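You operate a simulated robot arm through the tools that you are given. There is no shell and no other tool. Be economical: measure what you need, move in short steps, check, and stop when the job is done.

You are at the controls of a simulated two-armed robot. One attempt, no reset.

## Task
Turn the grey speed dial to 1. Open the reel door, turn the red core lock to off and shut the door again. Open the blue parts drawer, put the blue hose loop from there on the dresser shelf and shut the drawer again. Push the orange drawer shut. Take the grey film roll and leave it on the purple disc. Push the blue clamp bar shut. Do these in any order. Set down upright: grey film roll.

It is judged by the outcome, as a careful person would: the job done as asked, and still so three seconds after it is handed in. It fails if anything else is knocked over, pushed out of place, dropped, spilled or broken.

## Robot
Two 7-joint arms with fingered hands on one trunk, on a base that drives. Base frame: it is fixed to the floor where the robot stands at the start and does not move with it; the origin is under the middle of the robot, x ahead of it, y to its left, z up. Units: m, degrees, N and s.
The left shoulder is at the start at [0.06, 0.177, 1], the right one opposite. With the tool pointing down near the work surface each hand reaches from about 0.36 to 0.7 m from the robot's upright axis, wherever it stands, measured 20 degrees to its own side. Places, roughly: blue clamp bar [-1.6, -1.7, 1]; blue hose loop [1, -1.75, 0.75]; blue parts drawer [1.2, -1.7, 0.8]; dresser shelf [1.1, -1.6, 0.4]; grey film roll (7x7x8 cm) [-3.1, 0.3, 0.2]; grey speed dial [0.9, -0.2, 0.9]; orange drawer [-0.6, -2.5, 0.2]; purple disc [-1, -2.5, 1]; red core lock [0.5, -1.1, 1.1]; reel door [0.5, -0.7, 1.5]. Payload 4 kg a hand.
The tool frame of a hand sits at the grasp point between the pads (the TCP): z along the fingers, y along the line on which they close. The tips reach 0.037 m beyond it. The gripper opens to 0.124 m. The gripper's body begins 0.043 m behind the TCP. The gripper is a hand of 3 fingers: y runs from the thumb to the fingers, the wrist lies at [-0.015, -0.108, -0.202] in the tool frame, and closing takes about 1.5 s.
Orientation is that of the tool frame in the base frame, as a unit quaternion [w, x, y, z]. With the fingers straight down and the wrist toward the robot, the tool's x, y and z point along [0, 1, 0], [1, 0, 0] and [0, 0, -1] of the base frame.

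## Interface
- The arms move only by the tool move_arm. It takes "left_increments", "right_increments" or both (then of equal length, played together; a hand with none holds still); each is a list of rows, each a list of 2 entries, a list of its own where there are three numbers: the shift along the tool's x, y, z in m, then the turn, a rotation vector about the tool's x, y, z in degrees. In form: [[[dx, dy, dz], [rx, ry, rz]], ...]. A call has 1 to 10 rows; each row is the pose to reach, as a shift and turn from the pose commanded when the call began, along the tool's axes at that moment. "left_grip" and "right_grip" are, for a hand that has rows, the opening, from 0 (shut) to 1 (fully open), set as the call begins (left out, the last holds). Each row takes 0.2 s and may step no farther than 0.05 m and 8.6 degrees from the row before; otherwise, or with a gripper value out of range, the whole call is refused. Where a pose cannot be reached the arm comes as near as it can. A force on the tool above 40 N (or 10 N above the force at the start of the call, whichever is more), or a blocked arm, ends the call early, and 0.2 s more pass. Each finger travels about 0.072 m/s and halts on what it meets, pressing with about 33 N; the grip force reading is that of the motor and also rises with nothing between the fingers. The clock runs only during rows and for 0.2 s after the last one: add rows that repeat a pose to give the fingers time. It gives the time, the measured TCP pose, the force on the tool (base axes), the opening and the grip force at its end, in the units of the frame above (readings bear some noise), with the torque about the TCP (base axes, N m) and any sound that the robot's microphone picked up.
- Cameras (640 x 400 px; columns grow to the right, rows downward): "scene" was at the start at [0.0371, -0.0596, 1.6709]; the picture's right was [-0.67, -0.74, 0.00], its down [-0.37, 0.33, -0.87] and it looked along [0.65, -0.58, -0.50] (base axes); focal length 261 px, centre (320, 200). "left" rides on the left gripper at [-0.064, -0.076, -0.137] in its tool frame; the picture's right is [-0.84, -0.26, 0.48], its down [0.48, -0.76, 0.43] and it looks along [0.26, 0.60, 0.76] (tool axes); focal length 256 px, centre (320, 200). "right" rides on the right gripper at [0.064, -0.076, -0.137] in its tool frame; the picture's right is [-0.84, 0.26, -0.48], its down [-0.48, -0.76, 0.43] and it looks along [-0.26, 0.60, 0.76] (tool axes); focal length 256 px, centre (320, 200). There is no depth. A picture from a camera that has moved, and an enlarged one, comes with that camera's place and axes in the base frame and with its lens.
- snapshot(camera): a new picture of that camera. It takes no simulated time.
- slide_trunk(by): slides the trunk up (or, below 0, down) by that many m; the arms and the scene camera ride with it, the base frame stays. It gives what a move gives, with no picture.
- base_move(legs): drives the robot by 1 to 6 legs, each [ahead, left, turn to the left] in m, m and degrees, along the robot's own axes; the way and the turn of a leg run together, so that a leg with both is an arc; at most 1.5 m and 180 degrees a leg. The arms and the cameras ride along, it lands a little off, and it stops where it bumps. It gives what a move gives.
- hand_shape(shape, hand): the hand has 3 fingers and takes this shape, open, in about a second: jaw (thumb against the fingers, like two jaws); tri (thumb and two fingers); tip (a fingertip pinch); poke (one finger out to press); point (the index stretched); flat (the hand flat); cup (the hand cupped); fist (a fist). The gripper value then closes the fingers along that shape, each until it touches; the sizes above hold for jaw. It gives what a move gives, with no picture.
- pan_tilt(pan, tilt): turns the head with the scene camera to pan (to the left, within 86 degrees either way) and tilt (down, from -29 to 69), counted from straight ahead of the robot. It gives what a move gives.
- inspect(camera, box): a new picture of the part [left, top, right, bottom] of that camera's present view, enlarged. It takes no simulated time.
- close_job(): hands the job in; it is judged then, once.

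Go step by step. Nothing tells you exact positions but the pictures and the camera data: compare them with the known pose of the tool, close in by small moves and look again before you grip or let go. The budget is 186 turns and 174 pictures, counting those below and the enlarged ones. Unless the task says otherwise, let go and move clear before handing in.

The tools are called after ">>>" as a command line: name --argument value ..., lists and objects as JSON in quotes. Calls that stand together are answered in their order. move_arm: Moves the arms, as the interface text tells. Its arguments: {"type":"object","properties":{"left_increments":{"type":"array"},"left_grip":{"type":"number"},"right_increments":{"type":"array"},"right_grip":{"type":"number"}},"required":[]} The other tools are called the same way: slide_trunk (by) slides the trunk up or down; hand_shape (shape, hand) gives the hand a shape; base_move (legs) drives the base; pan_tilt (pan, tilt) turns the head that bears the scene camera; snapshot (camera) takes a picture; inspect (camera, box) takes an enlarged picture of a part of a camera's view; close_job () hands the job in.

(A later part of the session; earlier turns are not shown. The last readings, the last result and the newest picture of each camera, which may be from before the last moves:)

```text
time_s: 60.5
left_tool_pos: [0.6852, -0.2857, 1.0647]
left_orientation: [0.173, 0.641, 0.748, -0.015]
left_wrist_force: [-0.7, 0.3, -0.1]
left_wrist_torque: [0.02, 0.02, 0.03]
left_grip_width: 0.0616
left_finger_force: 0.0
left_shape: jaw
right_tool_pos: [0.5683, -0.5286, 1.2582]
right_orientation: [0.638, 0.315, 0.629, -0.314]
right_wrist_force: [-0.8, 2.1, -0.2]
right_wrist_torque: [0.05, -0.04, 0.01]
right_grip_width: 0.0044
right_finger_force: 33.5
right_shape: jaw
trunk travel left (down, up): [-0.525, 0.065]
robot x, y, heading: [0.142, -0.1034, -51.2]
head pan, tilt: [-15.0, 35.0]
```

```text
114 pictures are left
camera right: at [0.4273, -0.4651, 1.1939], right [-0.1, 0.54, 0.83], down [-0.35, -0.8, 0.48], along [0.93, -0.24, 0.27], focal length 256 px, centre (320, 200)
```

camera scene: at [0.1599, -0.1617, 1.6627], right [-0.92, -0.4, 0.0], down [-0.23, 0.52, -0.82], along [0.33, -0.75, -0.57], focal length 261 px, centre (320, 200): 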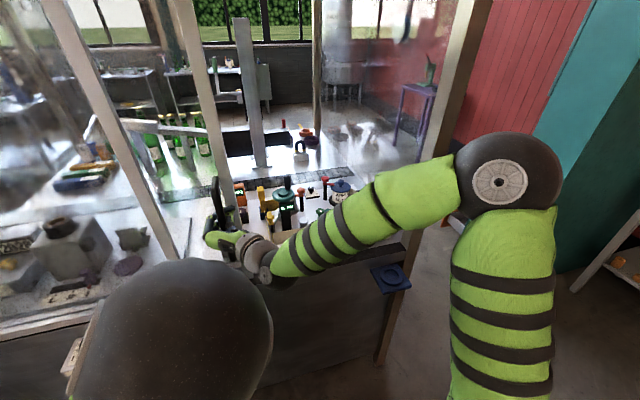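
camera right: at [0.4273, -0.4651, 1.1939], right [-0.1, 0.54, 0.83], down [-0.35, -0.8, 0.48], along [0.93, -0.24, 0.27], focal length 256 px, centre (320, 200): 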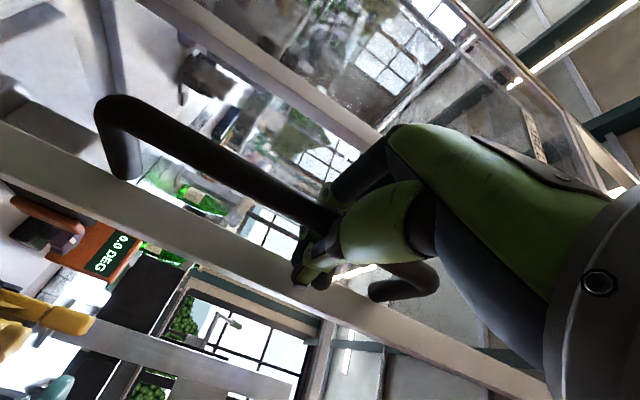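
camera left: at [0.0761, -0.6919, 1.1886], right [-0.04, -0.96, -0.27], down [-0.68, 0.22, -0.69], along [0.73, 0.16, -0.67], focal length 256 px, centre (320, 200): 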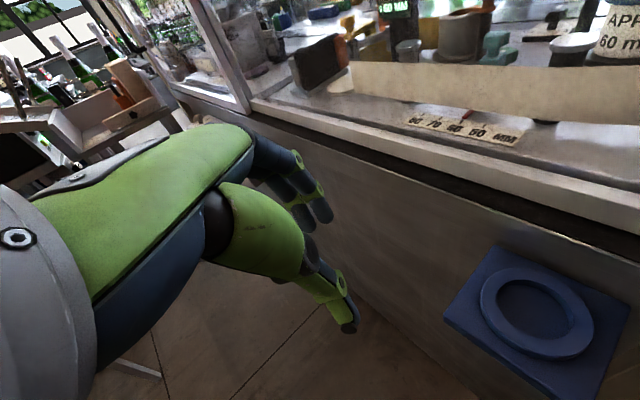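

>>> move_arm --right_increments '[[[0, 0, 0], [0, 0, 0]], [[0, 0, 0], [0, 0, 0]], [[0, 0, 0], [0, 0, 0]], [[0, 0, 0], [0, 0, 0]], [[0, 0, -0.04], [0, 0, 0]], [[0, 0, -0.08], [0, 0, 0]], [[-0.02, -0.03, -0.1], [0, 0, 0]], [[-0.05, -0.06, -0.1], [0, 0, 0]], [[-0.08, -0.09, -0.1], [0, 0, 0]]]' --right_grip 0.7

>>> snapshot --camera "scene"

>>> snapshot --camera "right"

```text
time_s: 62.5
left_tool_pos: [0.6847, -0.2844, 1.0665]
left_orientation: [0.173, 0.641, 0.747, -0.014]
left_wrist_force: [0.5, 0.3, 0.3]
left_wrist_torque: [0.02, -0.03, -0.01]
left_grip_width: 0.062
left_finger_force: 0.0
left_shape: jaw
right_tool_pos: [0.4351, -0.5034, 1.3363]
right_orientation: [0.639, 0.316, 0.628, -0.314]
right_wrist_force: [0.4, 0.0, 0.1]
right_wrist_torque: [-0.02, 0.01, 0.0]
right_grip_width: 0.0868
right_finger_force: 0.0
right_shape: jaw
trunk travel left (down, up): [-0.525, 0.065]
robot x, y, heading: [0.1431, -0.1061, -51.5]
head pan, tilt: [-15.0, 35.0]
```

```text
113 pictures are left
camera scene: at [0.1587, -0.1619, 1.6626], right [-0.92, -0.4, 0.0], down [-0.23, 0.53, -0.82], along [0.33, -0.75, -0.57], focal length 261 px, centre (320, 200)
```

scene: 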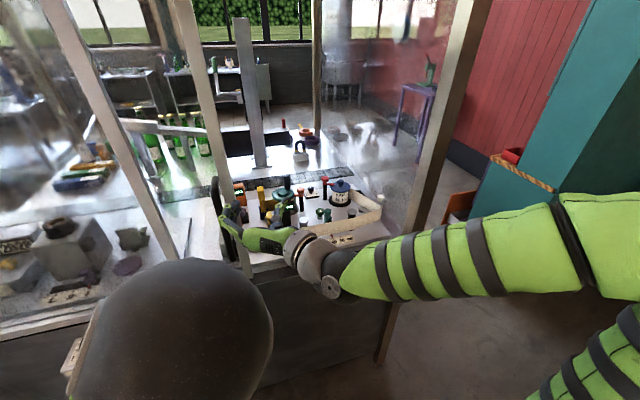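

```text
112 pictures are left
camera right: at [0.2923, -0.4387, 1.2708], right [-0.1, 0.54, 0.83], down [-0.35, -0.8, 0.48], along [0.93, -0.24, 0.27], focal length 256 px, centre (320, 200)
```

right: 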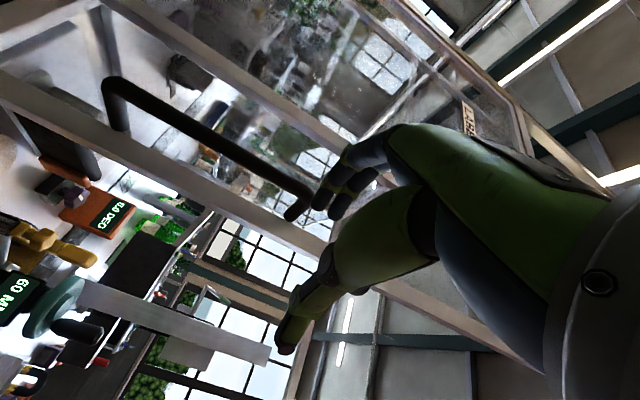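

>>> inspect --camera "scene" --box '[256, 160, 384, 240]'

>>> inspect --camera "scene" --box '[284, 168, 356, 213]'

```text
5.00 times, centred on (320, 200) of scene
camera zoom: at [0.1587, -0.1619, 1.6626], right [-0.92, -0.4, 0.0], down [-0.23, 0.53, -0.82], along [0.33, -0.75, -0.57], focal length 1306 px, centre (320, 200)
```

zoom: 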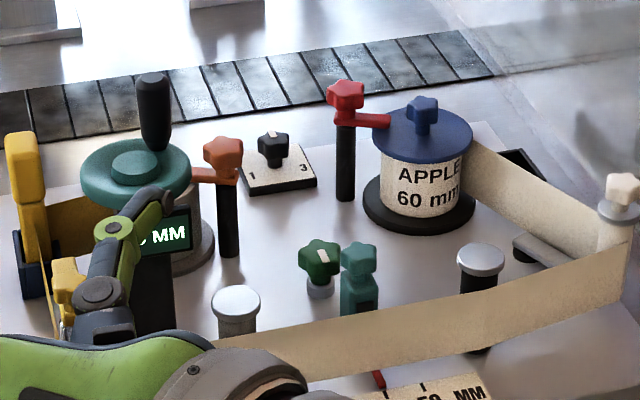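

```text
8.89 times, centred on (320, 190) of scene
camera zoom: at [0.1587, -0.1619, 1.6626], right [-0.92, -0.4, 0.0], down [-0.23, 0.53, -0.82], along [0.33, -0.75, -0.57], focal length 2322 px, centre (320, 284)
```

zoom: 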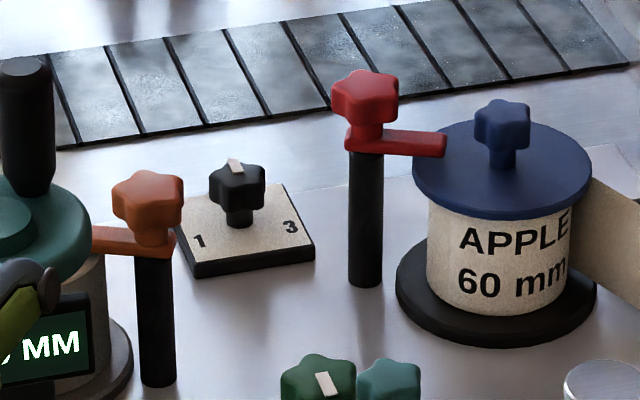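

The lock is a red star knob with a lever lying over the blue reel disc; knob at about (0.54, -1.084, 1.08). I'll tuck the left arm back and turn the right hand to point down.

>>> move_arm --left_increments '[[[0.035, 0.0025, -0.03], [0, 0, 0]], [[0.07, 0.005, -0.06], [0, 0, 0]], [[0.105, 0.0075, -0.09], [0, 0, 0]], [[0.14, 0.01, -0.12], [0, 0, 0]], [[0.175, 0.0125, -0.15], [0, 0, 0]], [[0.21, 0.015, -0.18], [0, 0, 0]], [[0.245, 0.0175, -0.21], [0, 0, 0]], [[0.28, 0.02, -0.24], [0, 0, 0]], [[0.28, 0.02, -0.24], [0, 0, 0]], [[0.28, 0.02, -0.24], [0, 0, 0]]]' --right_increments '[[[0, -0.01, -0.02], [4.8, 4.8, 4.8]], [[-0.02, -0.02, -0.04], [9.6, 9.6, 9.6]], [[-0.04, -0.03, -0.06], [14.4, 14.4, 14.4]], [[-0.06, -0.04, -0.08], [19.2, 19.2, 19.2]], [[-0.08, -0.05, -0.1], [24, 24, 24]], [[-0.1, -0.06, -0.1], [28.8, 28.8, 28.8]], [[-0.1, -0.07, -0.1], [33.6, 33.6, 33.6]], [[-0.1, -0.08, -0.1], [38.4, 38.4, 38.4]], [[-0.1, -0.1, -0.1], [43.2, 43.2, 43.2]], [[-0.1, -0.1, -0.1], [48, 48, 48]]]'

>>> move_arm --right_increments '[[[0, 0, 0], [4.8, 4.8, 4.8]], [[0, 0, 0], [9.6, 9.6, 9.6]], [[0, 0, 0], [14.4, 14.4, 14.4]], [[0, 0, 0], [19.2, 19.2, 19.2]], [[0, 0, 0], [21.3, 21.3, 21.3]]]'

>>> snapshot --camera "scene"

```text
time_s: 64.7
left_tool_pos: [0.6324, 0.0593, 1.2437]
left_orientation: [0.158, 0.641, 0.751, -0.023]
left_wrist_force: [0.7, 0.4, 0.3]
left_wrist_torque: [0.02, 0.0, -0.01]
left_grip_width: 0.062
left_finger_force: 0.0
left_shape: jaw
left hand out of reach, approached as far as the arm can: row 1, 2, 3, 4, 5, 6, 7, 8, 9, 10
right_tool_pos: [0.2956, -0.4826, 1.4366]
right_orientation: [0.234, 0.842, 0.473, -0.11]
right_wrist_force: [1.4, 0.4, -0.1]
right_wrist_torque: [0.02, 0.0, -0.02]
right_grip_width: 0.0868
right_finger_force: 0.1
right_shape: jaw
trunk travel left (down, up): [-0.525, 0.065]
robot x, y, heading: [0.1443, -0.1048, -51.2]
head pan, tilt: [-15.0, 35.0]
```

```text
time_s: 65.9
left_tool_pos: [0.6323, 0.0586, 1.2434]
left_orientation: [0.158, 0.641, 0.751, -0.024]
left_wrist_force: [-0.4, 0.4, 0.4]
left_wrist_torque: [0.0, 0.0, 0.0]
left_grip_width: 0.0622
left_finger_force: 0.0
left_shape: jaw
right_tool_pos: [0.2952, -0.4838, 1.4354]
right_orientation: [0.003, 0.948, 0.319, 0.006]
right_wrist_force: [0.2, 0.5, 0.3]
right_wrist_torque: [0.02, 0.01, -0.04]
right_grip_width: 0.0869
right_finger_force: 0.0
right_shape: jaw
trunk travel left (down, up): [-0.525, 0.065]
robot x, y, heading: [0.1444, -0.1079, -51.3]
head pan, tilt: [-15.0, 35.0]
```

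```text
109 pictures are left
camera scene: at [0.1601, -0.1621, 1.6628], right [-0.92, -0.4, 0.0], down [-0.23, 0.53, -0.82], along [0.33, -0.75, -0.57], focal length 261 px, centre (320, 200)
```

scene: 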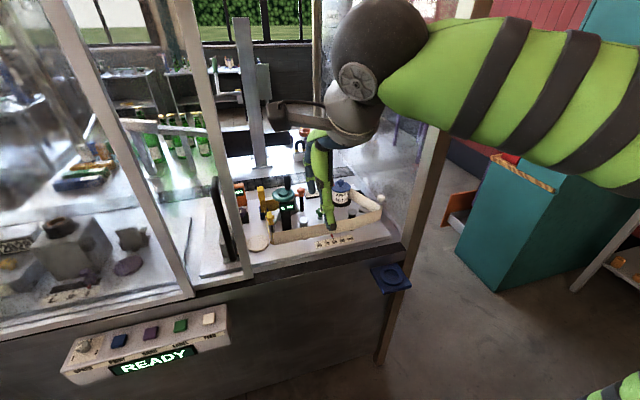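

>>> base_move --legs '[[0.2, -0.08, 0]]'

>>> base_move --legs '[[0.12, 0, 0]]'

>>> snapshot --camera "scene"

```text
time_s: 67.5
left_tool_pos: [0.6945, -0.1471, 1.2428]
left_orientation: [0.159, 0.64, 0.752, -0.025]
left_wrist_force: [0.1, -0.2, 0.7]
left_wrist_torque: [0.03, -0.02, -0.01]
left_grip_width: 0.0617
left_finger_force: 0.0
left_shape: jaw
right_tool_pos: [0.3583, -0.6883, 1.4346]
right_orientation: [0.003, 0.948, 0.318, 0.006]
right_wrist_force: [-0.6, 0.1, 0.3]
right_wrist_torque: [0.02, 0.01, -0.01]
right_grip_width: 0.087
right_finger_force: 0.2
right_shape: jaw
trunk travel left (down, up): [-0.525, 0.065]
robot x, y, heading: [0.2044, -0.3086, -51.3]
head pan, tilt: [-15.0, 35.0]
```

```text
time_s: 68.8
left_tool_pos: [0.772, -0.238, 1.2412]
left_orientation: [0.157, 0.639, 0.752, -0.025]
left_wrist_force: [-0.8, -0.3, 0.4]
left_wrist_torque: [0.01, 0.04, 0.02]
left_grip_width: 0.0619
left_finger_force: 0.1
left_shape: jaw
right_tool_pos: [0.4336, -0.782, 1.4345]
right_orientation: [0.002, 0.948, 0.319, 0.006]
right_wrist_force: [0.1, -0.4, -0.4]
right_wrist_torque: [0.03, 0.03, -0.01]
right_grip_width: 0.087
right_finger_force: 0.0
right_shape: jaw
trunk travel left (down, up): [-0.525, 0.065]
robot x, y, heading: [0.2821, -0.4036, -51.1]
head pan, tilt: [-15.0, 35.0]
```

```text
108 pictures are left
camera scene: at [0.2981, -0.4608, 1.6629], right [-0.92, -0.4, 0.0], down [-0.23, 0.53, -0.82], along [0.33, -0.75, -0.57], focal length 261 px, centre (320, 200)
```

scene: 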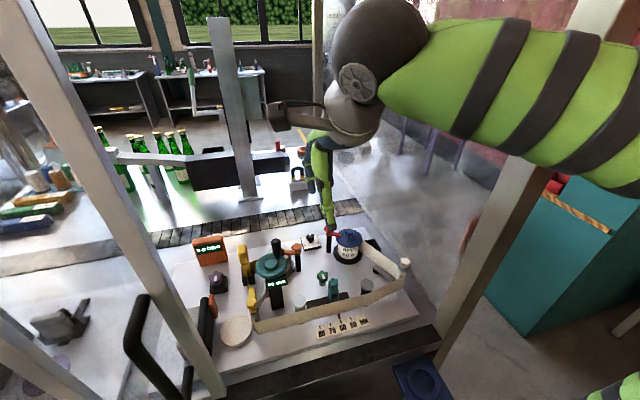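

>>> base_move --legs '[[0.05, 0, 0]]'

>>> move_arm --right_increments '[[[-0.015, 0.036, 0.025], [0, 0, 0]], [[-0.03, 0.072, 0.05], [0, 0, 0]], [[-0.045, 0.108, 0.075], [0, 0, 0]], [[-0.06, 0.144, 0.1], [0, 0, 0]], [[-0.075, 0.18, 0.125], [0, 0, 0]], [[-0.09, 0.216, 0.15], [0, 0, 0]], [[-0.107, 0.25, 0.17], [0, 0, 0]], [[-0.107, 0.25, 0.2], [0, 0, 0]], [[-0.107, 0.25, 0.22], [0, 0, 0]]]' --right_grip 0.5

>>> snapshot --camera "scene"

>>> snapshot --camera "right"

```text
time_s: 69.7
left_tool_pos: [0.78, -0.2499, 1.2404]
left_orientation: [0.157, 0.64, 0.752, -0.027]
left_wrist_force: [-0.3, 0.8, -1.3]
left_wrist_torque: [-0.03, -0.04, -0.06]
left_grip_width: 0.0616
left_finger_force: 0.0
left_shape: jaw
right_tool_pos: [0.4422, -0.7936, 1.4348]
right_orientation: [0.002, 0.948, 0.319, 0.006]
right_wrist_force: [0.4, 0.0, -0.3]
right_wrist_torque: [0.0, -0.04, 0.01]
right_grip_width: 0.0867
right_finger_force: 0.0
right_shape: jaw
trunk travel left (down, up): [-0.525, 0.065]
robot x, y, heading: [0.2899, -0.4168, -51.4]
head pan, tilt: [-15.0, 35.0]
stopped in leg 1: the robot was blocked; the commanded pose is now the measured one
```

```text
time_s: 71.7
left_tool_pos: [0.7802, -0.2532, 1.2406]
left_orientation: [0.156, 0.64, 0.752, -0.026]
left_wrist_force: [0.0, -1.1, 0.9]
left_wrist_torque: [0.04, 0.01, -0.02]
left_grip_width: 0.0618
left_finger_force: 0.0
left_shape: jaw
right_tool_pos: [0.5132, -1.0594, 1.2154]
right_orientation: [0.001, 0.947, 0.32, 0.005]
right_wrist_force: [-0.3, 0.6, 0.7]
right_wrist_torque: [0.01, 0.05, 0.0]
right_grip_width: 0.0624
right_finger_force: 0.0
right_shape: jaw
trunk travel left (down, up): [-0.525, 0.065]
robot x, y, heading: [0.292, -0.4198, -51.4]
head pan, tilt: [-15.0, 35.0]
```

```text
107 pictures are left
camera scene: at [0.3077, -0.4734, 1.6626], right [-0.92, -0.4, 0.0], down [-0.23, 0.53, -0.82], along [0.33, -0.75, -0.57], focal length 261 px, centre (320, 200)
```

scene: 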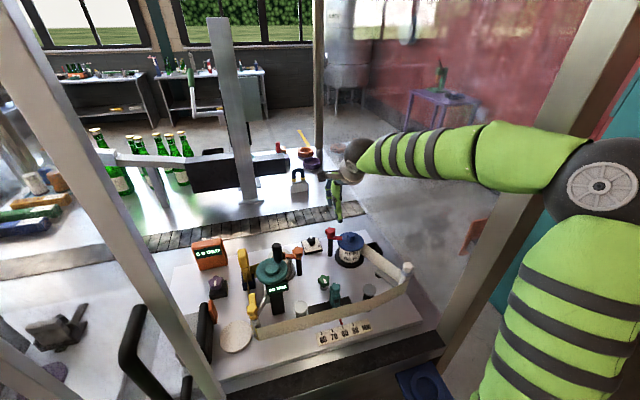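

```text
106 pictures are left
camera right: at [0.5162, -0.9594, 1.3518], right [-0.52, -0.71, 0.48], down [-0.84, 0.31, -0.44], along [0.17, -0.63, -0.76], focal length 256 px, centre (320, 200)
```

right: 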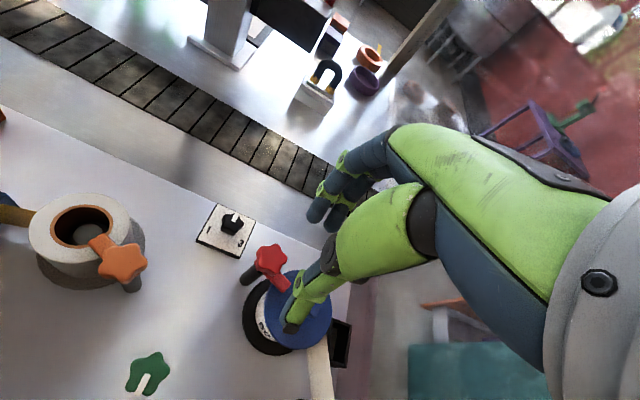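

>>> inspect --camera "right" --box '[190, 195, 350, 295]'

```text
4.00 times, centred on (270, 245) of right
camera zoom: at [0.5162, -0.9594, 1.3518], right [-0.52, -0.71, 0.48], down [-0.84, 0.31, -0.44], along [0.17, -0.63, -0.76], focal length 1024 px, centre (520, 20)
```

zoom: 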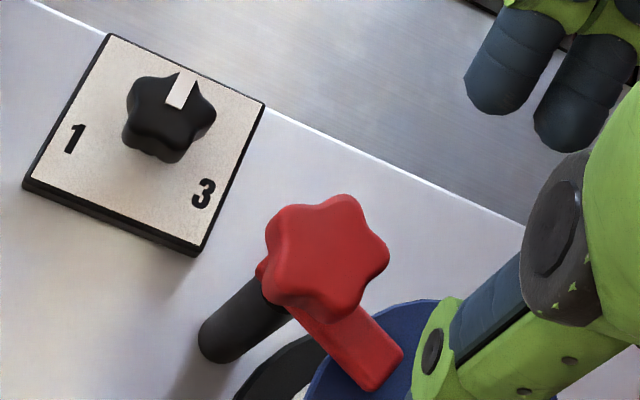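

>>> move_arm --right_increments '[[[0.004, 0.017, 0.02], [0, 0, 0]], [[0.0076, 0.033, 0.04], [0, 0, 0]], [[0.0076, 0.033, 0.065], [0, 0, 0]], [[0.0076, 0.033, 0.065], [0, 0, 0]]]'

>>> inspect --camera "scene" --box '[270, 170, 398, 250]'

>>> snapshot --camera "right"

```text
time_s: 72.7
left_tool_pos: [0.7803, -0.2506, 1.2399]
left_orientation: [0.156, 0.64, 0.752, -0.026]
left_wrist_force: [0.1, 0.6, 0.3]
left_wrist_torque: [0.0, -0.02, -0.02]
left_grip_width: 0.062
left_finger_force: 0.1
left_shape: jaw
right_tool_pos: [0.5384, -1.0811, 1.1484]
right_orientation: [0.003, 0.948, 0.319, 0.005]
right_wrist_force: [-0.7, -0.6, 0.2]
right_wrist_torque: [0.01, 0.08, -0.03]
right_grip_width: 0.0623
right_finger_force: 0.0
right_shape: jaw
trunk travel left (down, up): [-0.525, 0.065]
robot x, y, heading: [0.2901, -0.4175, -51.4]
head pan, tilt: [-15.0, 35.0]
```

```text
5.00 times, centred on (334, 210) of scene
camera zoom: at [0.3077, -0.4727, 1.6627], right [-0.92, -0.4, 0.0], down [-0.23, 0.52, -0.82], along [0.33, -0.75, -0.57], focal length 1306 px, centre (250, 150)
```

zoom: 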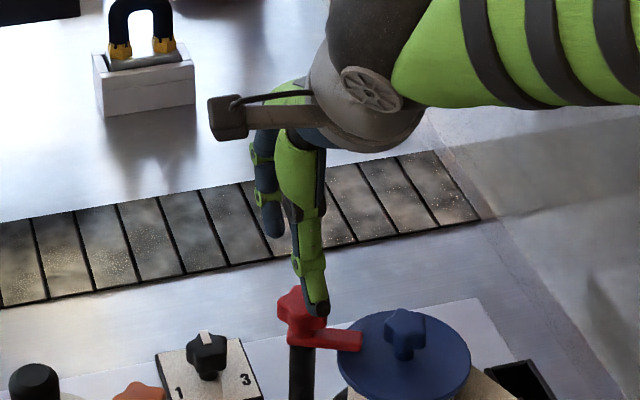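

```text
103 pictures are left
camera right: at [0.5422, -0.9809, 1.2845], right [-0.52, -0.71, 0.48], down [-0.84, 0.31, -0.44], along [0.17, -0.63, -0.76], focal length 256 px, centre (320, 200)
```

right: 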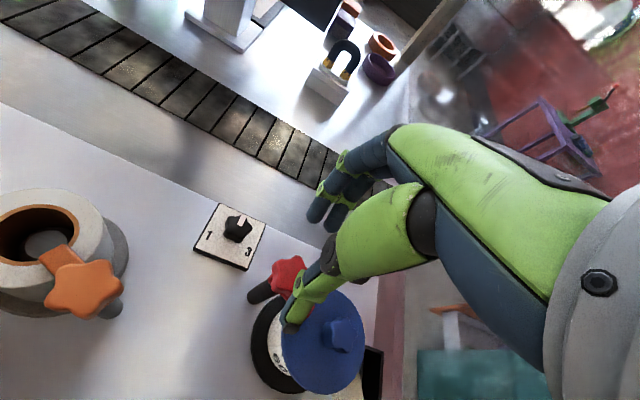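

>>> move_arm --right_increments '[[[0, 0, 0.015], [0, 0, 0]], [[0, 0, 0.03], [0, 0, 0]], [[0, 0, 0.04], [0, 0, 0]], [[0, 0, 0.04], [0, 0, 0]]]'

>>> inspect --camera "scene" --box '[286, 190, 382, 250]'

>>> inspect --camera "right" --box '[220, 160, 380, 320]'

```text
time_s: 73.7
left_tool_pos: [0.7804, -0.2524, 1.2413]
left_orientation: [0.157, 0.64, 0.752, -0.026]
left_wrist_force: [0.1, 0.2, -0.1]
left_wrist_torque: [0.02, 0.03, -0.02]
left_grip_width: 0.0619
left_finger_force: 0.0
left_shape: jaw
right_tool_pos: [0.5393, -1.081, 1.1085]
right_orientation: [0.002, 0.948, 0.318, 0.005]
right_wrist_force: [0.7, 0.5, -0.5]
right_wrist_torque: [0.0, 0.01, 0.03]
right_grip_width: 0.0625
right_finger_force: 0.1
right_shape: jaw
trunk travel left (down, up): [-0.525, 0.065]
robot x, y, heading: [0.2932, -0.4141, -51.0]
head pan, tilt: [-15.0, 35.0]
```

```text
6.67 times, centred on (334, 220) of scene
camera zoom: at [0.3077, -0.4729, 1.6627], right [-0.92, -0.4, 0.0], down [-0.23, 0.53, -0.82], along [0.33, -0.75, -0.57], focal length 1741 px, centre (227, 67)
```

zoom: 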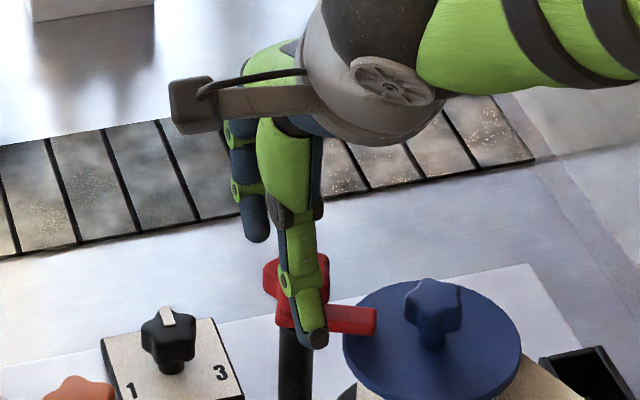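

```text
2.50 times, centred on (300, 240) of right
camera zoom: at [0.5435, -0.9812, 1.2456], right [-0.52, -0.71, 0.48], down [-0.84, 0.31, -0.44], along [0.17, -0.63, -0.76], focal length 640 px, centre (370, 100)
```

zoom: 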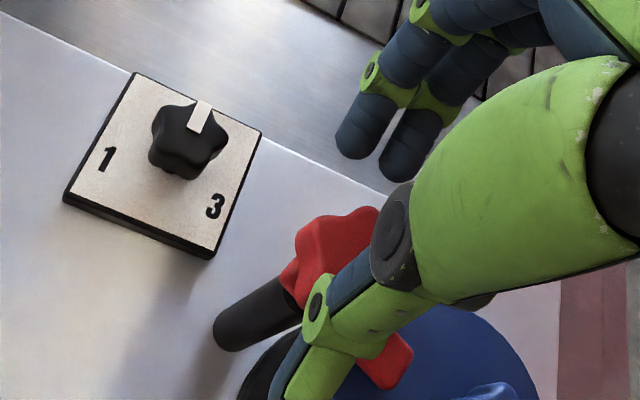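

Thumb and fingers straddle the knob. Closing, then trying a clockwise turn (lever swings out from over the reel).

>>> move_arm --right_increments '[[[0, 0, 0], [0, 0, 0]], [[0, 0, 0], [0, 0, 0]], [[0, 0, 0], [0, 0, 0]], [[0, 0, 0], [0, 0, 0]]]' --right_grip 0.1

>>> move_arm --right_increments '[[[0, 0, 0], [0, 0, 6]], [[0, 0, 0], [0, 0, 12]], [[0, 0, 0], [0, 0, 18]], [[0, 0, 0], [0, 0, 24]], [[0, 0, 0], [0, 0, 30]]]'

>>> inspect --camera "scene" --box '[286, 190, 382, 250]'

```text
time_s: 74.7
left_tool_pos: [0.7793, -0.251, 1.24]
left_orientation: [0.156, 0.64, 0.752, -0.025]
left_wrist_force: [0.0, 0.4, 0.5]
left_wrist_torque: [0.01, 0.01, -0.02]
left_grip_width: 0.0619
left_finger_force: 0.0
left_shape: jaw
right_tool_pos: [0.5397, -1.0807, 1.1098]
right_orientation: [0.003, 0.948, 0.319, 0.005]
right_wrist_force: [-1.6, 6.0, 3.5]
right_wrist_torque: [0.15, 0.05, 0.03]
right_grip_width: 0.0311
right_finger_force: 33.0
right_shape: jaw
trunk travel left (down, up): [-0.525, 0.065]
robot x, y, heading: [0.2923, -0.4158, -51.2]
head pan, tilt: [-15.0, 35.0]
```

```text
time_s: 75.9
left_tool_pos: [0.7807, -0.2524, 1.2396]
left_orientation: [0.156, 0.64, 0.752, -0.026]
left_wrist_force: [0.2, -0.8, 0.2]
left_wrist_torque: [-0.05, -0.02, -0.01]
left_grip_width: 0.0618
left_finger_force: 0.1
left_shape: jaw
right_tool_pos: [0.5398, -1.0809, 1.1096]
right_orientation: [0.001, 0.998, 0.061, 0.006]
right_wrist_force: [6.7, -2.1, 0.5]
right_wrist_torque: [-0.21, -0.21, 0.04]
right_grip_width: 0.0301
right_finger_force: 33.0
right_shape: jaw
trunk travel left (down, up): [-0.525, 0.065]
robot x, y, heading: [0.2925, -0.415, -51.2]
head pan, tilt: [-15.0, 35.0]
```

```text
6.67 times, centred on (334, 220) of scene
camera zoom: at [0.3085, -0.473, 1.6626], right [-0.92, -0.4, 0.0], down [-0.23, 0.53, -0.82], along [0.33, -0.75, -0.57], focal length 1741 px, centre (227, 67)
```

zoom: 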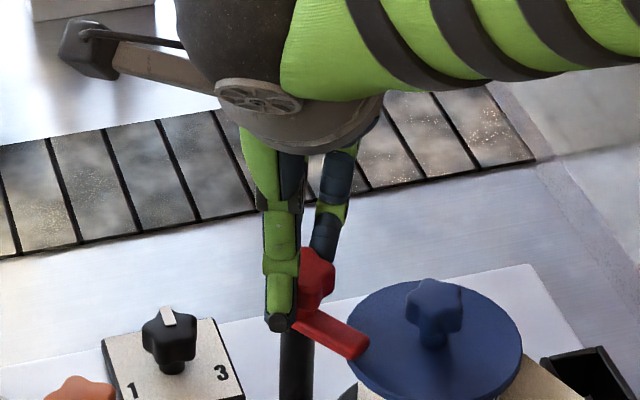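

The lever turns freely this way. Continuing.

>>> move_arm --right_increments '[[[0, 0, 0], [0, 0, 8]], [[0, 0, 0], [0, 0, 16]], [[0, 0, 0], [0, 0, 24]], [[0, 0, 0], [0, 0, 32]], [[0, 0, 0], [0, 0, 40]], [[0, 0, 0], [0, 0, 48]], [[0, 0, 0], [0, 0, 56]], [[0, 0, 0], [0, 0, 60]]]'

>>> inspect --camera "scene" --box '[270, 180, 398, 260]'

```text
time_s: 77.7
left_tool_pos: [0.7805, -0.2534, 1.2406]
left_orientation: [0.156, 0.641, 0.751, -0.027]
left_wrist_force: [0.1, 0.5, 0.1]
left_wrist_torque: [-0.02, 0.0, 0.02]
left_grip_width: 0.0619
left_finger_force: 0.0
left_shape: jaw
right_tool_pos: [0.5374, -1.0826, 1.1081]
right_orientation: [-0.001, 0.895, -0.446, 0.006]
right_wrist_force: [2.7, -14.3, 5.5]
right_wrist_torque: [-0.55, 0.1, 0.18]
right_grip_width: 0.0298
right_finger_force: 32.8
right_shape: jaw
trunk travel left (down, up): [-0.525, 0.065]
robot x, y, heading: [0.2899, -0.4195, -51.4]
head pan, tilt: [-15.0, 35.0]
```

```text
5.00 times, centred on (334, 220) of scene
camera zoom: at [0.3079, -0.4739, 1.6627], right [-0.92, -0.4, 0.0], down [-0.23, 0.53, -0.82], along [0.33, -0.75, -0.57], focal length 1306 px, centre (250, 100)
```

zoom: 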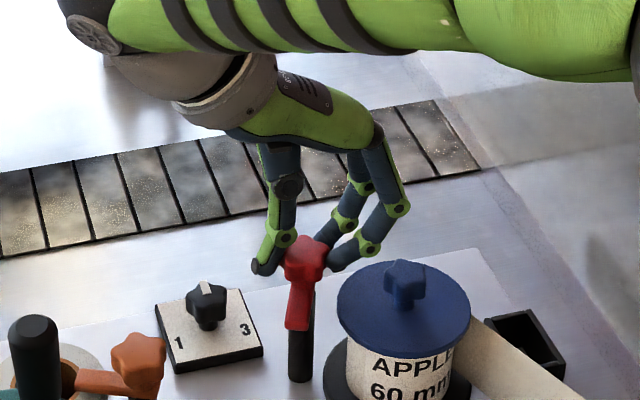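

>>> move_arm --right_increments '[[[0, 0, 0], [0, 0, 5]], [[0, 0, 0], [0, 0, 10]], [[0, 0, 0], [0, 0, 15]]]'

>>> inspect --camera "scene" --box '[294, 210, 358, 250]'

```text
time_s: 78.5
left_tool_pos: [0.7812, -0.2542, 1.2393]
left_orientation: [0.155, 0.64, 0.752, -0.026]
left_wrist_force: [0.2, -0.1, 0.4]
left_wrist_torque: [0.02, -0.01, 0.0]
left_grip_width: 0.0621
left_finger_force: 0.0
left_shape: jaw
right_tool_pos: [0.5401, -1.084, 1.1099]
right_orientation: [-0.001, 0.829, -0.559, 0.005]
right_wrist_force: [9.8, -25.5, 8.4]
right_wrist_torque: [-0.85, -0.09, 0.48]
right_grip_width: 0.0288
right_finger_force: 33.0
right_shape: jaw
trunk travel left (down, up): [-0.525, 0.065]
robot x, y, heading: [0.2931, -0.4196, -51.4]
head pan, tilt: [-15.0, 35.0]
```

```text
10.00 times, centred on (326, 230) of scene
camera zoom: at [0.3087, -0.4752, 1.6626], right [-0.92, -0.4, 0.0], down [-0.23, 0.53, -0.82], along [0.33, -0.75, -0.57], focal length 2612 px, centre (260, -100)
```

zoom: 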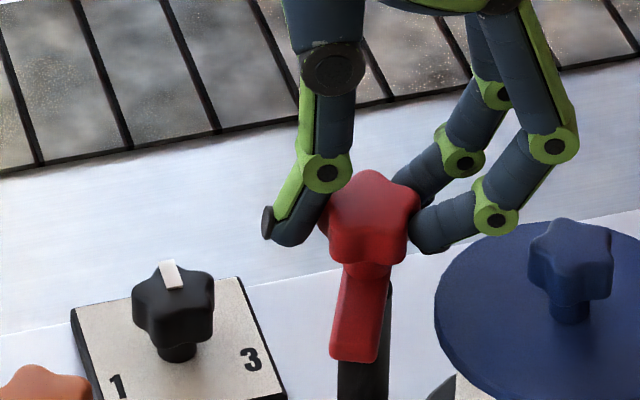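

The lever has stopped moving (end stop, swung ~90° off the reel). Opening and lifting away, then checking it.

>>> move_arm --right_increments '[[[0, 0, 0], [0, 0, -6]], [[0, 0, 0], [0, 0, -6]], [[0, 0, 0], [0, 0, -6]], [[0, 0, 0], [0, 0, -6]], [[0, 0, -0.04], [0, 0, -6]], [[0, 0, -0.08], [0, 0, -12]], [[0, 0, -0.12], [0, 0, -20]], [[0, 0, -0.16], [0, 0, -28]], [[0, 0, -0.2], [0, 0, -36]], [[0, 0, -0.24], [0, 0, -44]]]' --right_grip 0.5

>>> inspect --camera "scene" --box '[270, 190, 398, 270]'

>>> snapshot --camera "right"

```text
time_s: 80.7
left_tool_pos: [0.7795, -0.2517, 1.2414]
left_orientation: [0.157, 0.639, 0.752, -0.027]
left_wrist_force: [-0.3, -0.3, -0.9]
left_wrist_torque: [-0.01, 0.0, -0.01]
left_grip_width: 0.0617
left_finger_force: 0.0
left_shape: jaw
right_tool_pos: [0.5364, -1.0823, 1.3504]
right_orientation: [-0.001, 0.979, -0.205, 0.006]
right_wrist_force: [0.6, 0.0, -0.5]
right_wrist_torque: [-0.05, 0.0, -0.01]
right_grip_width: 0.0616
right_finger_force: 0.0
right_shape: jaw
trunk travel left (down, up): [-0.525, 0.065]
robot x, y, heading: [0.2915, -0.4182, -51.2]
head pan, tilt: [-15.0, 35.0]
```

```text
5.00 times, centred on (334, 230) of scene
camera zoom: at [0.3072, -0.4725, 1.6627], right [-0.92, -0.4, 0.0], down [-0.23, 0.52, -0.82], along [0.33, -0.75, -0.57], focal length 1306 px, centre (250, 50)
```

zoom: 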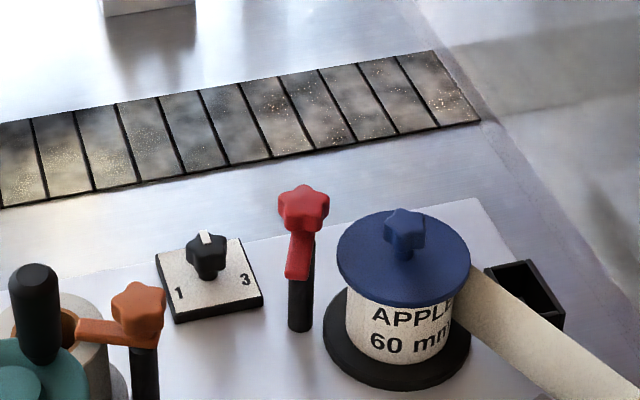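

```text
96 pictures are left
camera right: at [0.6242, -1.0369, 1.4877], right [-0.87, 0.1, 0.47], down [-0.13, 0.89, -0.44], along [-0.47, -0.45, -0.76], focal length 256 px, centre (320, 200)
```

right: 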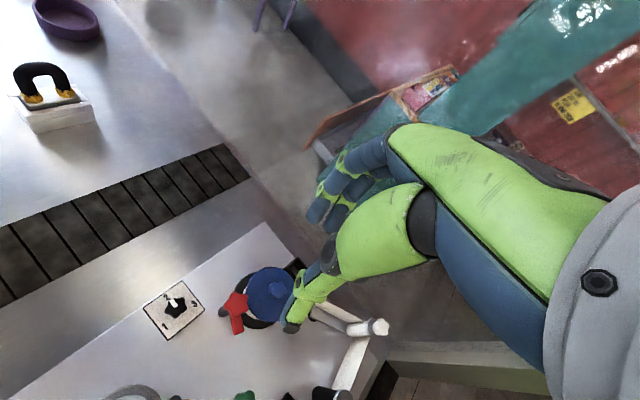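

The lever is off the reel. Retracting the arm from the enclosure, then backing up to close the door.

>>> move_arm --right_increments '[[[-0.0276, -0.0145, -0.01], [0, 0, -7.6]], [[-0.055, -0.029, -0.02], [0, 0, -15.2]], [[-0.083, -0.0435, -0.03], [0, 0, -22.8]], [[-0.11, -0.058, -0.04], [0, 0, -30.4]], [[-0.138, -0.0725, -0.05], [0, 0, -38]], [[-0.166, -0.087, -0.06], [0, 0, -45.6]], [[-0.193, -0.1015, -0.07], [0, 0, -53.2]], [[-0.221, -0.116, -0.08], [0, 0, -61]]]' --right_grip 0.7

>>> base_move --legs '[[-0.34, 0, 0], [0, 0.08, 0]]'

>>> move_arm --right_increments '[[[0, 0, 0], [-4.9, -4.9, -4.9]], [[0, 0, 0], [-9.8, -9.8, -9.8]], [[0, 0, 0], [-14.7, -14.7, -14.7]], [[0, 0, 0], [-19.6, -19.6, -19.6]], [[0, 0, 0], [-24.5, -24.5, -24.5]], [[0, 0, 0], [-29.4, -29.4, -29.4]], [[0, 0, 0], [-34.3, -34.3, -34.3]], [[0, 0, 0], [-39.2, -39.2, -39.2]], [[0, 0, 0], [-44.1, -44.1, -44.1]], [[0, 0, 0], [-49, -49, -49]]]'

>>> move_arm --right_increments '[[[0, 0, 0], [-4.9, -4.9, -4.9]], [[0, 0, 0], [-9.8, -9.8, -9.8]], [[0, 0, 0], [-14.7, -14.7, -14.7]], [[0, 0, 0], [-19.6, -19.6, -19.6]], [[0, 0, 0], [-20.3, -20.3, -20.3]]]'

>>> snapshot --camera "scene"

>>> snapshot --camera "right"

```text
time_s: 82.5
left_tool_pos: [0.7787, -0.2521, 1.24]
left_orientation: [0.156, 0.641, 0.751, -0.027]
left_wrist_force: [0.1, 1.0, -0.7]
left_wrist_torque: [0.01, -0.04, 0.03]
left_grip_width: 0.0618
left_finger_force: 0.1
left_shape: jaw
right_tool_pos: [0.379, -0.8844, 1.4266]
right_orientation: [0.002, 0.947, 0.321, 0.005]
right_wrist_force: [0.4, 0.0, -0.6]
right_wrist_torque: [-0.01, -0.01, 0.02]
right_grip_width: 0.0866
right_finger_force: 0.1
right_shape: jaw
trunk travel left (down, up): [-0.525, 0.065]
robot x, y, heading: [0.2917, -0.4162, -51.3]
head pan, tilt: [-15.0, 35.0]
```

```text
time_s: 85.3
left_tool_pos: [0.6373, 0.0596, 1.2398]
left_orientation: [0.156, 0.641, 0.751, -0.027]
left_wrist_force: [0.7, -0.5, 0.6]
left_wrist_torque: [-0.05, 0.07, 0.0]
left_grip_width: 0.062
left_finger_force: 0.1
left_shape: jaw
right_tool_pos: [0.2356, -0.5739, 1.4271]
right_orientation: [0.002, 0.948, 0.317, 0.005]
right_wrist_force: [-0.9, -0.7, -1.2]
right_wrist_torque: [0.02, 0.03, -0.02]
right_grip_width: 0.0864
right_finger_force: 0.1
right_shape: jaw
trunk travel left (down, up): [-0.525, 0.065]
robot x, y, heading: [0.1474, -0.1032, -51.5]
head pan, tilt: [-15.0, 35.0]
```

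```text
time_s: 87.5
left_tool_pos: [0.6369, 0.0585, 1.2397]
left_orientation: [0.156, 0.642, 0.751, -0.028]
left_wrist_force: [0.2, -0.8, 1.1]
left_wrist_torque: [-0.06, 0.04, -0.05]
left_grip_width: 0.0619
left_finger_force: 0.1
left_shape: jaw
right_tool_pos: [0.2595, -0.5754, 1.4079]
right_orientation: [0.497, 0.576, 0.6, -0.245]
right_wrist_force: [0.5, 0.1, 0.2]
right_wrist_torque: [0.03, 0.0, -0.08]
right_grip_width: 0.0868
right_finger_force: 0.0
right_shape: jaw
right hand out of reach, approached as far as the arm can: row 10
trunk travel left (down, up): [-0.525, 0.065]
robot x, y, heading: [0.1436, -0.1064, -51.3]
head pan, tilt: [-15.0, 35.0]
```

```text
time_s: 88.8
left_tool_pos: [0.6354, 0.058, 1.2411]
left_orientation: [0.156, 0.641, 0.751, -0.027]
left_wrist_force: [0.6, 0.2, -0.7]
left_wrist_torque: [0.0, -0.01, 0.0]
left_grip_width: 0.0621
left_finger_force: 0.1
left_shape: jaw
right_tool_pos: [0.2575, -0.5762, 1.4085]
right_orientation: [0.636, 0.317, 0.629, -0.314]
right_wrist_force: [0.6, -0.6, -0.9]
right_wrist_torque: [0.0, 0.0, 0.02]
right_grip_width: 0.0867
right_finger_force: 0.0
right_shape: jaw
trunk travel left (down, up): [-0.525, 0.065]
robot x, y, heading: [0.1473, -0.1004, -51.5]
head pan, tilt: [-15.0, 35.0]
```

```text
95 pictures are left
camera scene: at [0.1625, -0.1615, 1.6627], right [-0.92, -0.4, 0.0], down [-0.23, 0.53, -0.82], along [0.33, -0.75, -0.57], focal length 261 px, centre (320, 200)
```

scene: 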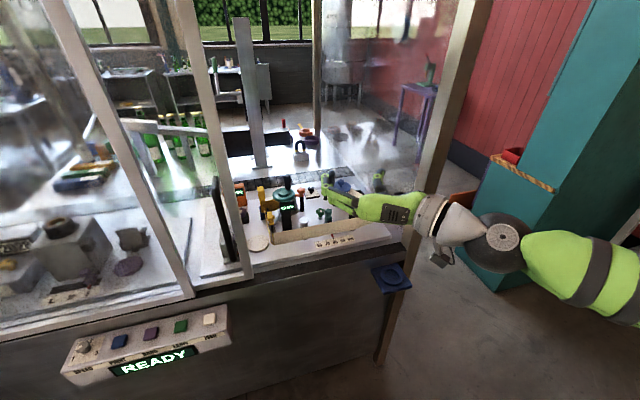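

```text
94 pictures are left
camera right: at [0.1159, -0.5119, 1.3437], right [-0.09, 0.54, 0.84], down [-0.35, -0.8, 0.48], along [0.93, -0.25, 0.26], focal length 256 px, centre (320, 200)
```

right: 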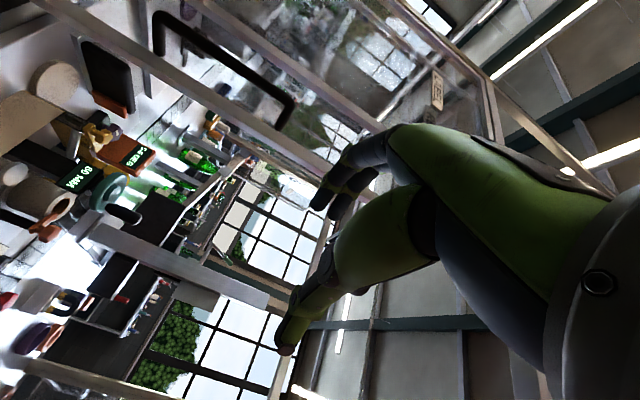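

>>> move_arm --right_increments '[[[0.018, 0.035, 0.01], [0, 0, 0]], [[0.037, 0.07, 0.02], [0, 0, 0]], [[0.056, 0.105, 0.03], [0, 0, 0]], [[0.075, 0.14, 0.04], [0, 0, 0]], [[0.094, 0.175, 0.05], [0, 0, 0]], [[0.112, 0.21, 0.06], [0, 0, 0]], [[0.13, 0.245, 0.07], [0, 0, 0]], [[0.15, 0.273, 0.08], [0, 0, 0]], [[0.15, 0.273, 0.08], [0, 0, 0]]]'

>>> snapshot --camera "right"

```text
time_s: 90.8
left_tool_pos: [0.6345, 0.0577, 1.2408]
left_orientation: [0.156, 0.641, 0.751, -0.026]
left_wrist_force: [-0.8, 0.9, -0.2]
left_wrist_torque: [-0.02, 0.0, 0.02]
left_grip_width: 0.0617
left_finger_force: 0.1
left_shape: jaw
right_tool_pos: [0.5263, -0.4737, 1.2608]
right_orientation: [0.637, 0.317, 0.629, -0.315]
right_wrist_force: [0.8, 0.3, -0.5]
right_wrist_torque: [-0.04, 0.02, 0.02]
right_grip_width: 0.0869
right_finger_force: 0.0
right_shape: jaw
right hand out of reach, approached as far as the arm can: row 3, 4
trunk travel left (down, up): [-0.525, 0.065]
robot x, y, heading: [0.1468, -0.1053, -51.6]
head pan, tilt: [-15.0, 35.0]
```

```text
93 pictures are left
camera right: at [0.3842, -0.4099, 1.1956], right [-0.09, 0.54, 0.84], down [-0.35, -0.8, 0.48], along [0.93, -0.25, 0.27], focal length 256 px, centre (320, 200)
```

right: 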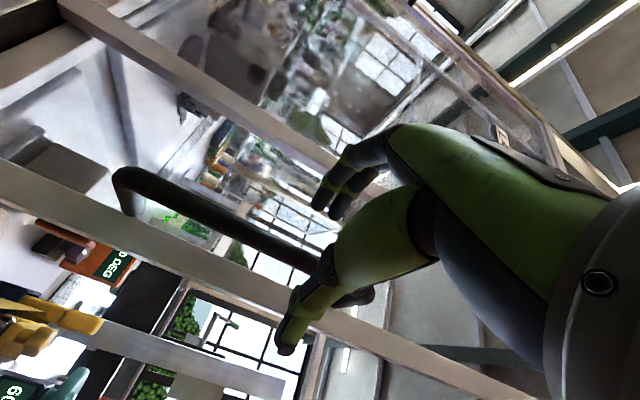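

Same view as at the first grip. Advancing and gripping the bar.

>>> move_arm --right_increments '[[[0, 0, 0.025], [0, 0, 0]], [[0, 0, 0.05], [0, 0, 0]], [[0, 0, 0.07], [0, 0, 0]], [[0, 0, 0.072], [0, 0, 0]]]'

>>> move_arm --right_increments '[[[0, 0, 0], [0, 0, 0]], [[0, 0, 0], [0, 0, 0]], [[0, 0, 0], [0, 0, 0]], [[0, 0, 0], [0, 0, 0]], [[0, 0, 0], [0, 0, 0]]]' --right_grip 0

>>> snapshot --camera "right"

```text
time_s: 91.8
left_tool_pos: [0.6354, 0.0576, 1.241]
left_orientation: [0.156, 0.641, 0.751, -0.027]
left_wrist_force: [-0.3, -0.5, 0.1]
left_wrist_torque: [-0.01, -0.01, 0.08]
left_grip_width: 0.062
left_finger_force: 0.1
left_shape: jaw
right_tool_pos: [0.5685, -0.5328, 1.2625]
right_orientation: [0.636, 0.316, 0.63, -0.315]
right_wrist_force: [-0.5, -0.2, 0.7]
right_wrist_torque: [-0.01, -0.03, 0.0]
right_grip_width: 0.0867
right_finger_force: 0.1
right_shape: jaw
trunk travel left (down, up): [-0.525, 0.065]
robot x, y, heading: [0.1439, -0.1039, -51.3]
head pan, tilt: [-15.0, 35.0]
```

```text
time_s: 93.0
left_tool_pos: [0.6361, 0.0578, 1.2408]
left_orientation: [0.156, 0.641, 0.751, -0.027]
left_wrist_force: [-0.4, -0.4, 0.8]
left_wrist_torque: [0.02, 0.02, 0.02]
left_grip_width: 0.0618
left_finger_force: 0.0
left_shape: jaw
right_tool_pos: [0.5687, -0.534, 1.2613]
right_orientation: [0.636, 0.317, 0.629, -0.316]
right_wrist_force: [0.2, -3.3, 0.3]
right_wrist_torque: [0.04, -0.12, 0.01]
right_grip_width: 0.0001
right_finger_force: 32.7
right_shape: jaw
trunk travel left (down, up): [-0.525, 0.065]
robot x, y, heading: [0.1488, -0.1026, -51.3]
head pan, tilt: [-15.0, 35.0]
```

```text
92 pictures are left
camera right: at [0.4268, -0.4698, 1.1971], right [-0.09, 0.54, 0.84], down [-0.35, -0.8, 0.48], along [0.93, -0.25, 0.27], focal length 256 px, centre (320, 200)
```

right: 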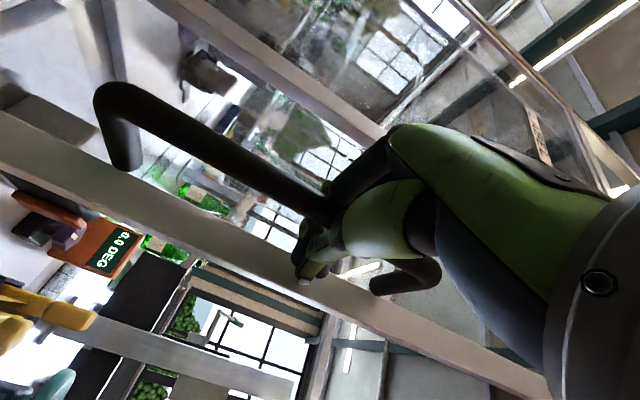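

>>> base_move --legs '[[0, -0.51, 0]]'

>>> snapshot --camera "scene"

```text
time_s: 95.4
left_tool_pos: [0.3054, -0.2069, 1.2413]
left_orientation: [0.155, 0.64, 0.752, -0.027]
left_wrist_force: [-0.3, -0.2, 0.1]
left_wrist_torque: [0.04, -0.06, 0.01]
left_grip_width: 0.0619
left_finger_force: 0.0
left_shape: jaw
right_tool_pos: [0.2443, -0.8017, 1.2629]
right_orientation: [0.638, 0.318, 0.628, -0.313]
right_wrist_force: [10.7, -14.0, -5.0]
right_wrist_torque: [-0.13, -0.19, -0.21]
right_grip_width: 0.0
right_finger_force: 33.1
right_shape: jaw
trunk travel left (down, up): [-0.525, 0.065]
robot x, y, heading: [-0.1775, -0.367, -51.3]
head pan, tilt: [-15.0, 35.0]
stopped in leg 1: the force on the tool passed its limit at 40 N (the readings are from after the stop); the commanded pose is now the measured one
```

```text
91 pictures are left
camera scene: at [-0.1655, -0.4299, 1.6623], right [-0.91, -0.41, 0.0], down [-0.23, 0.53, -0.82], along [0.33, -0.75, -0.58], focal length 261 px, centre (320, 200)
```

scene: 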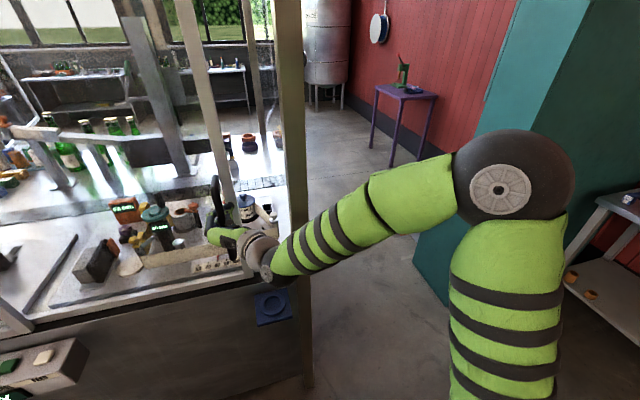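

>>> move_arm --right_increments '[[[0, 0, 0.008], [0, 0, 0]], [[0, -0.02, 0.01], [0, 0, 0]], [[0, -0.05, 0.012], [0, 0, 0]], [[0, -0.08, 0.013], [0, 0, 0]]]'

>>> snapshot --camera "scene"

```text
time_s: 96.4
left_tool_pos: [0.3048, -0.2045, 1.2415]
left_orientation: [0.158, 0.639, 0.752, -0.026]
left_wrist_force: [0.3, -0.8, 0.1]
left_wrist_torque: [0.0, -0.01, -0.02]
left_grip_width: 0.0619
left_finger_force: 0.1
left_shape: jaw
right_tool_pos: [0.1864, -0.8541, 1.2652]
right_orientation: [0.64, 0.316, 0.628, -0.312]
right_wrist_force: [-3.2, 1.0, -1.6]
right_wrist_torque: [0.04, -0.06, 0.04]
right_grip_width: 0.0
right_finger_force: 32.6
right_shape: jaw
trunk travel left (down, up): [-0.525, 0.065]
robot x, y, heading: [-0.1821, -0.369, -51.1]
head pan, tilt: [-15.0, 35.0]
```

```text
90 pictures are left
camera scene: at [-0.1675, -0.4269, 1.6628], right [-0.91, -0.41, 0.0], down [-0.23, 0.52, -0.82], along [0.33, -0.75, -0.57], focal length 261 px, centre (320, 200)
```

scene: 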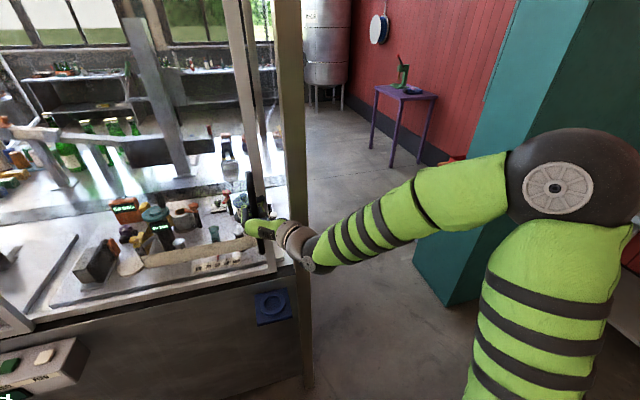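

>>> move_arm --right_increments '[[[0, -0.02, 0], [0, 0, 0]], [[0, -0.035, 0], [0, 0, 0]], [[0, -0.05, 0], [0, 0, 0]], [[0, -0.065, 0], [0, 0, 0]], [[0, -0.075, 0], [0, 0, 0]]]'

>>> inspect --camera "scene" --box '[180, 0, 340, 300]'

```text
time_s: 97.7
left_tool_pos: [0.3089, -0.2027, 1.2392]
left_orientation: [0.154, 0.638, 0.754, -0.026]
left_wrist_force: [0.2, -0.2, -0.4]
left_wrist_torque: [0.05, -0.02, 0.03]
left_grip_width: 0.0618
left_finger_force: 0.1
left_shape: jaw
right_tool_pos: [0.1398, -0.8911, 1.2649]
right_orientation: [0.645, 0.307, 0.629, -0.306]
right_wrist_force: [24.6, 3.7, -1.2]
right_wrist_torque: [0.14, -0.47, -0.6]
right_grip_width: 0.0
right_finger_force: 33.2
right_shape: jaw
trunk travel left (down, up): [-0.525, 0.065]
robot x, y, heading: [-0.1804, -0.3682, -50.8]
head pan, tilt: [-15.0, 35.0]
stopped in row 5 (right hand): the force on the tool passed its limit at 45 N (the readings are from after the stop); the commanded pose is now the measured one
```

```text
1.33 times, centred on (260, 150) of scene
camera zoom: at [-0.1614, -0.427, 1.6625], right [-0.91, -0.41, 0.0], down [-0.24, 0.52, -0.82], along [0.33, -0.75, -0.57], focal length 348 px, centre (400, 267)
```

zoom: 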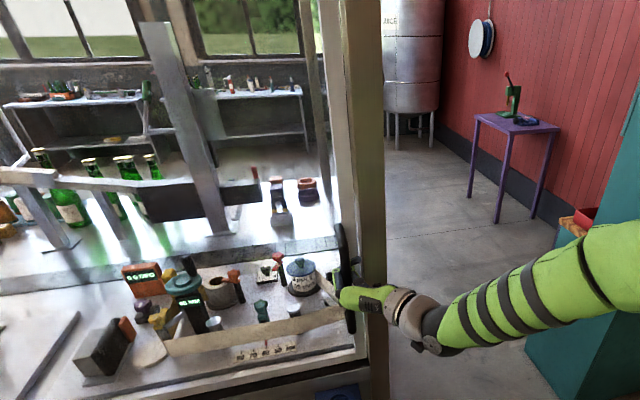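

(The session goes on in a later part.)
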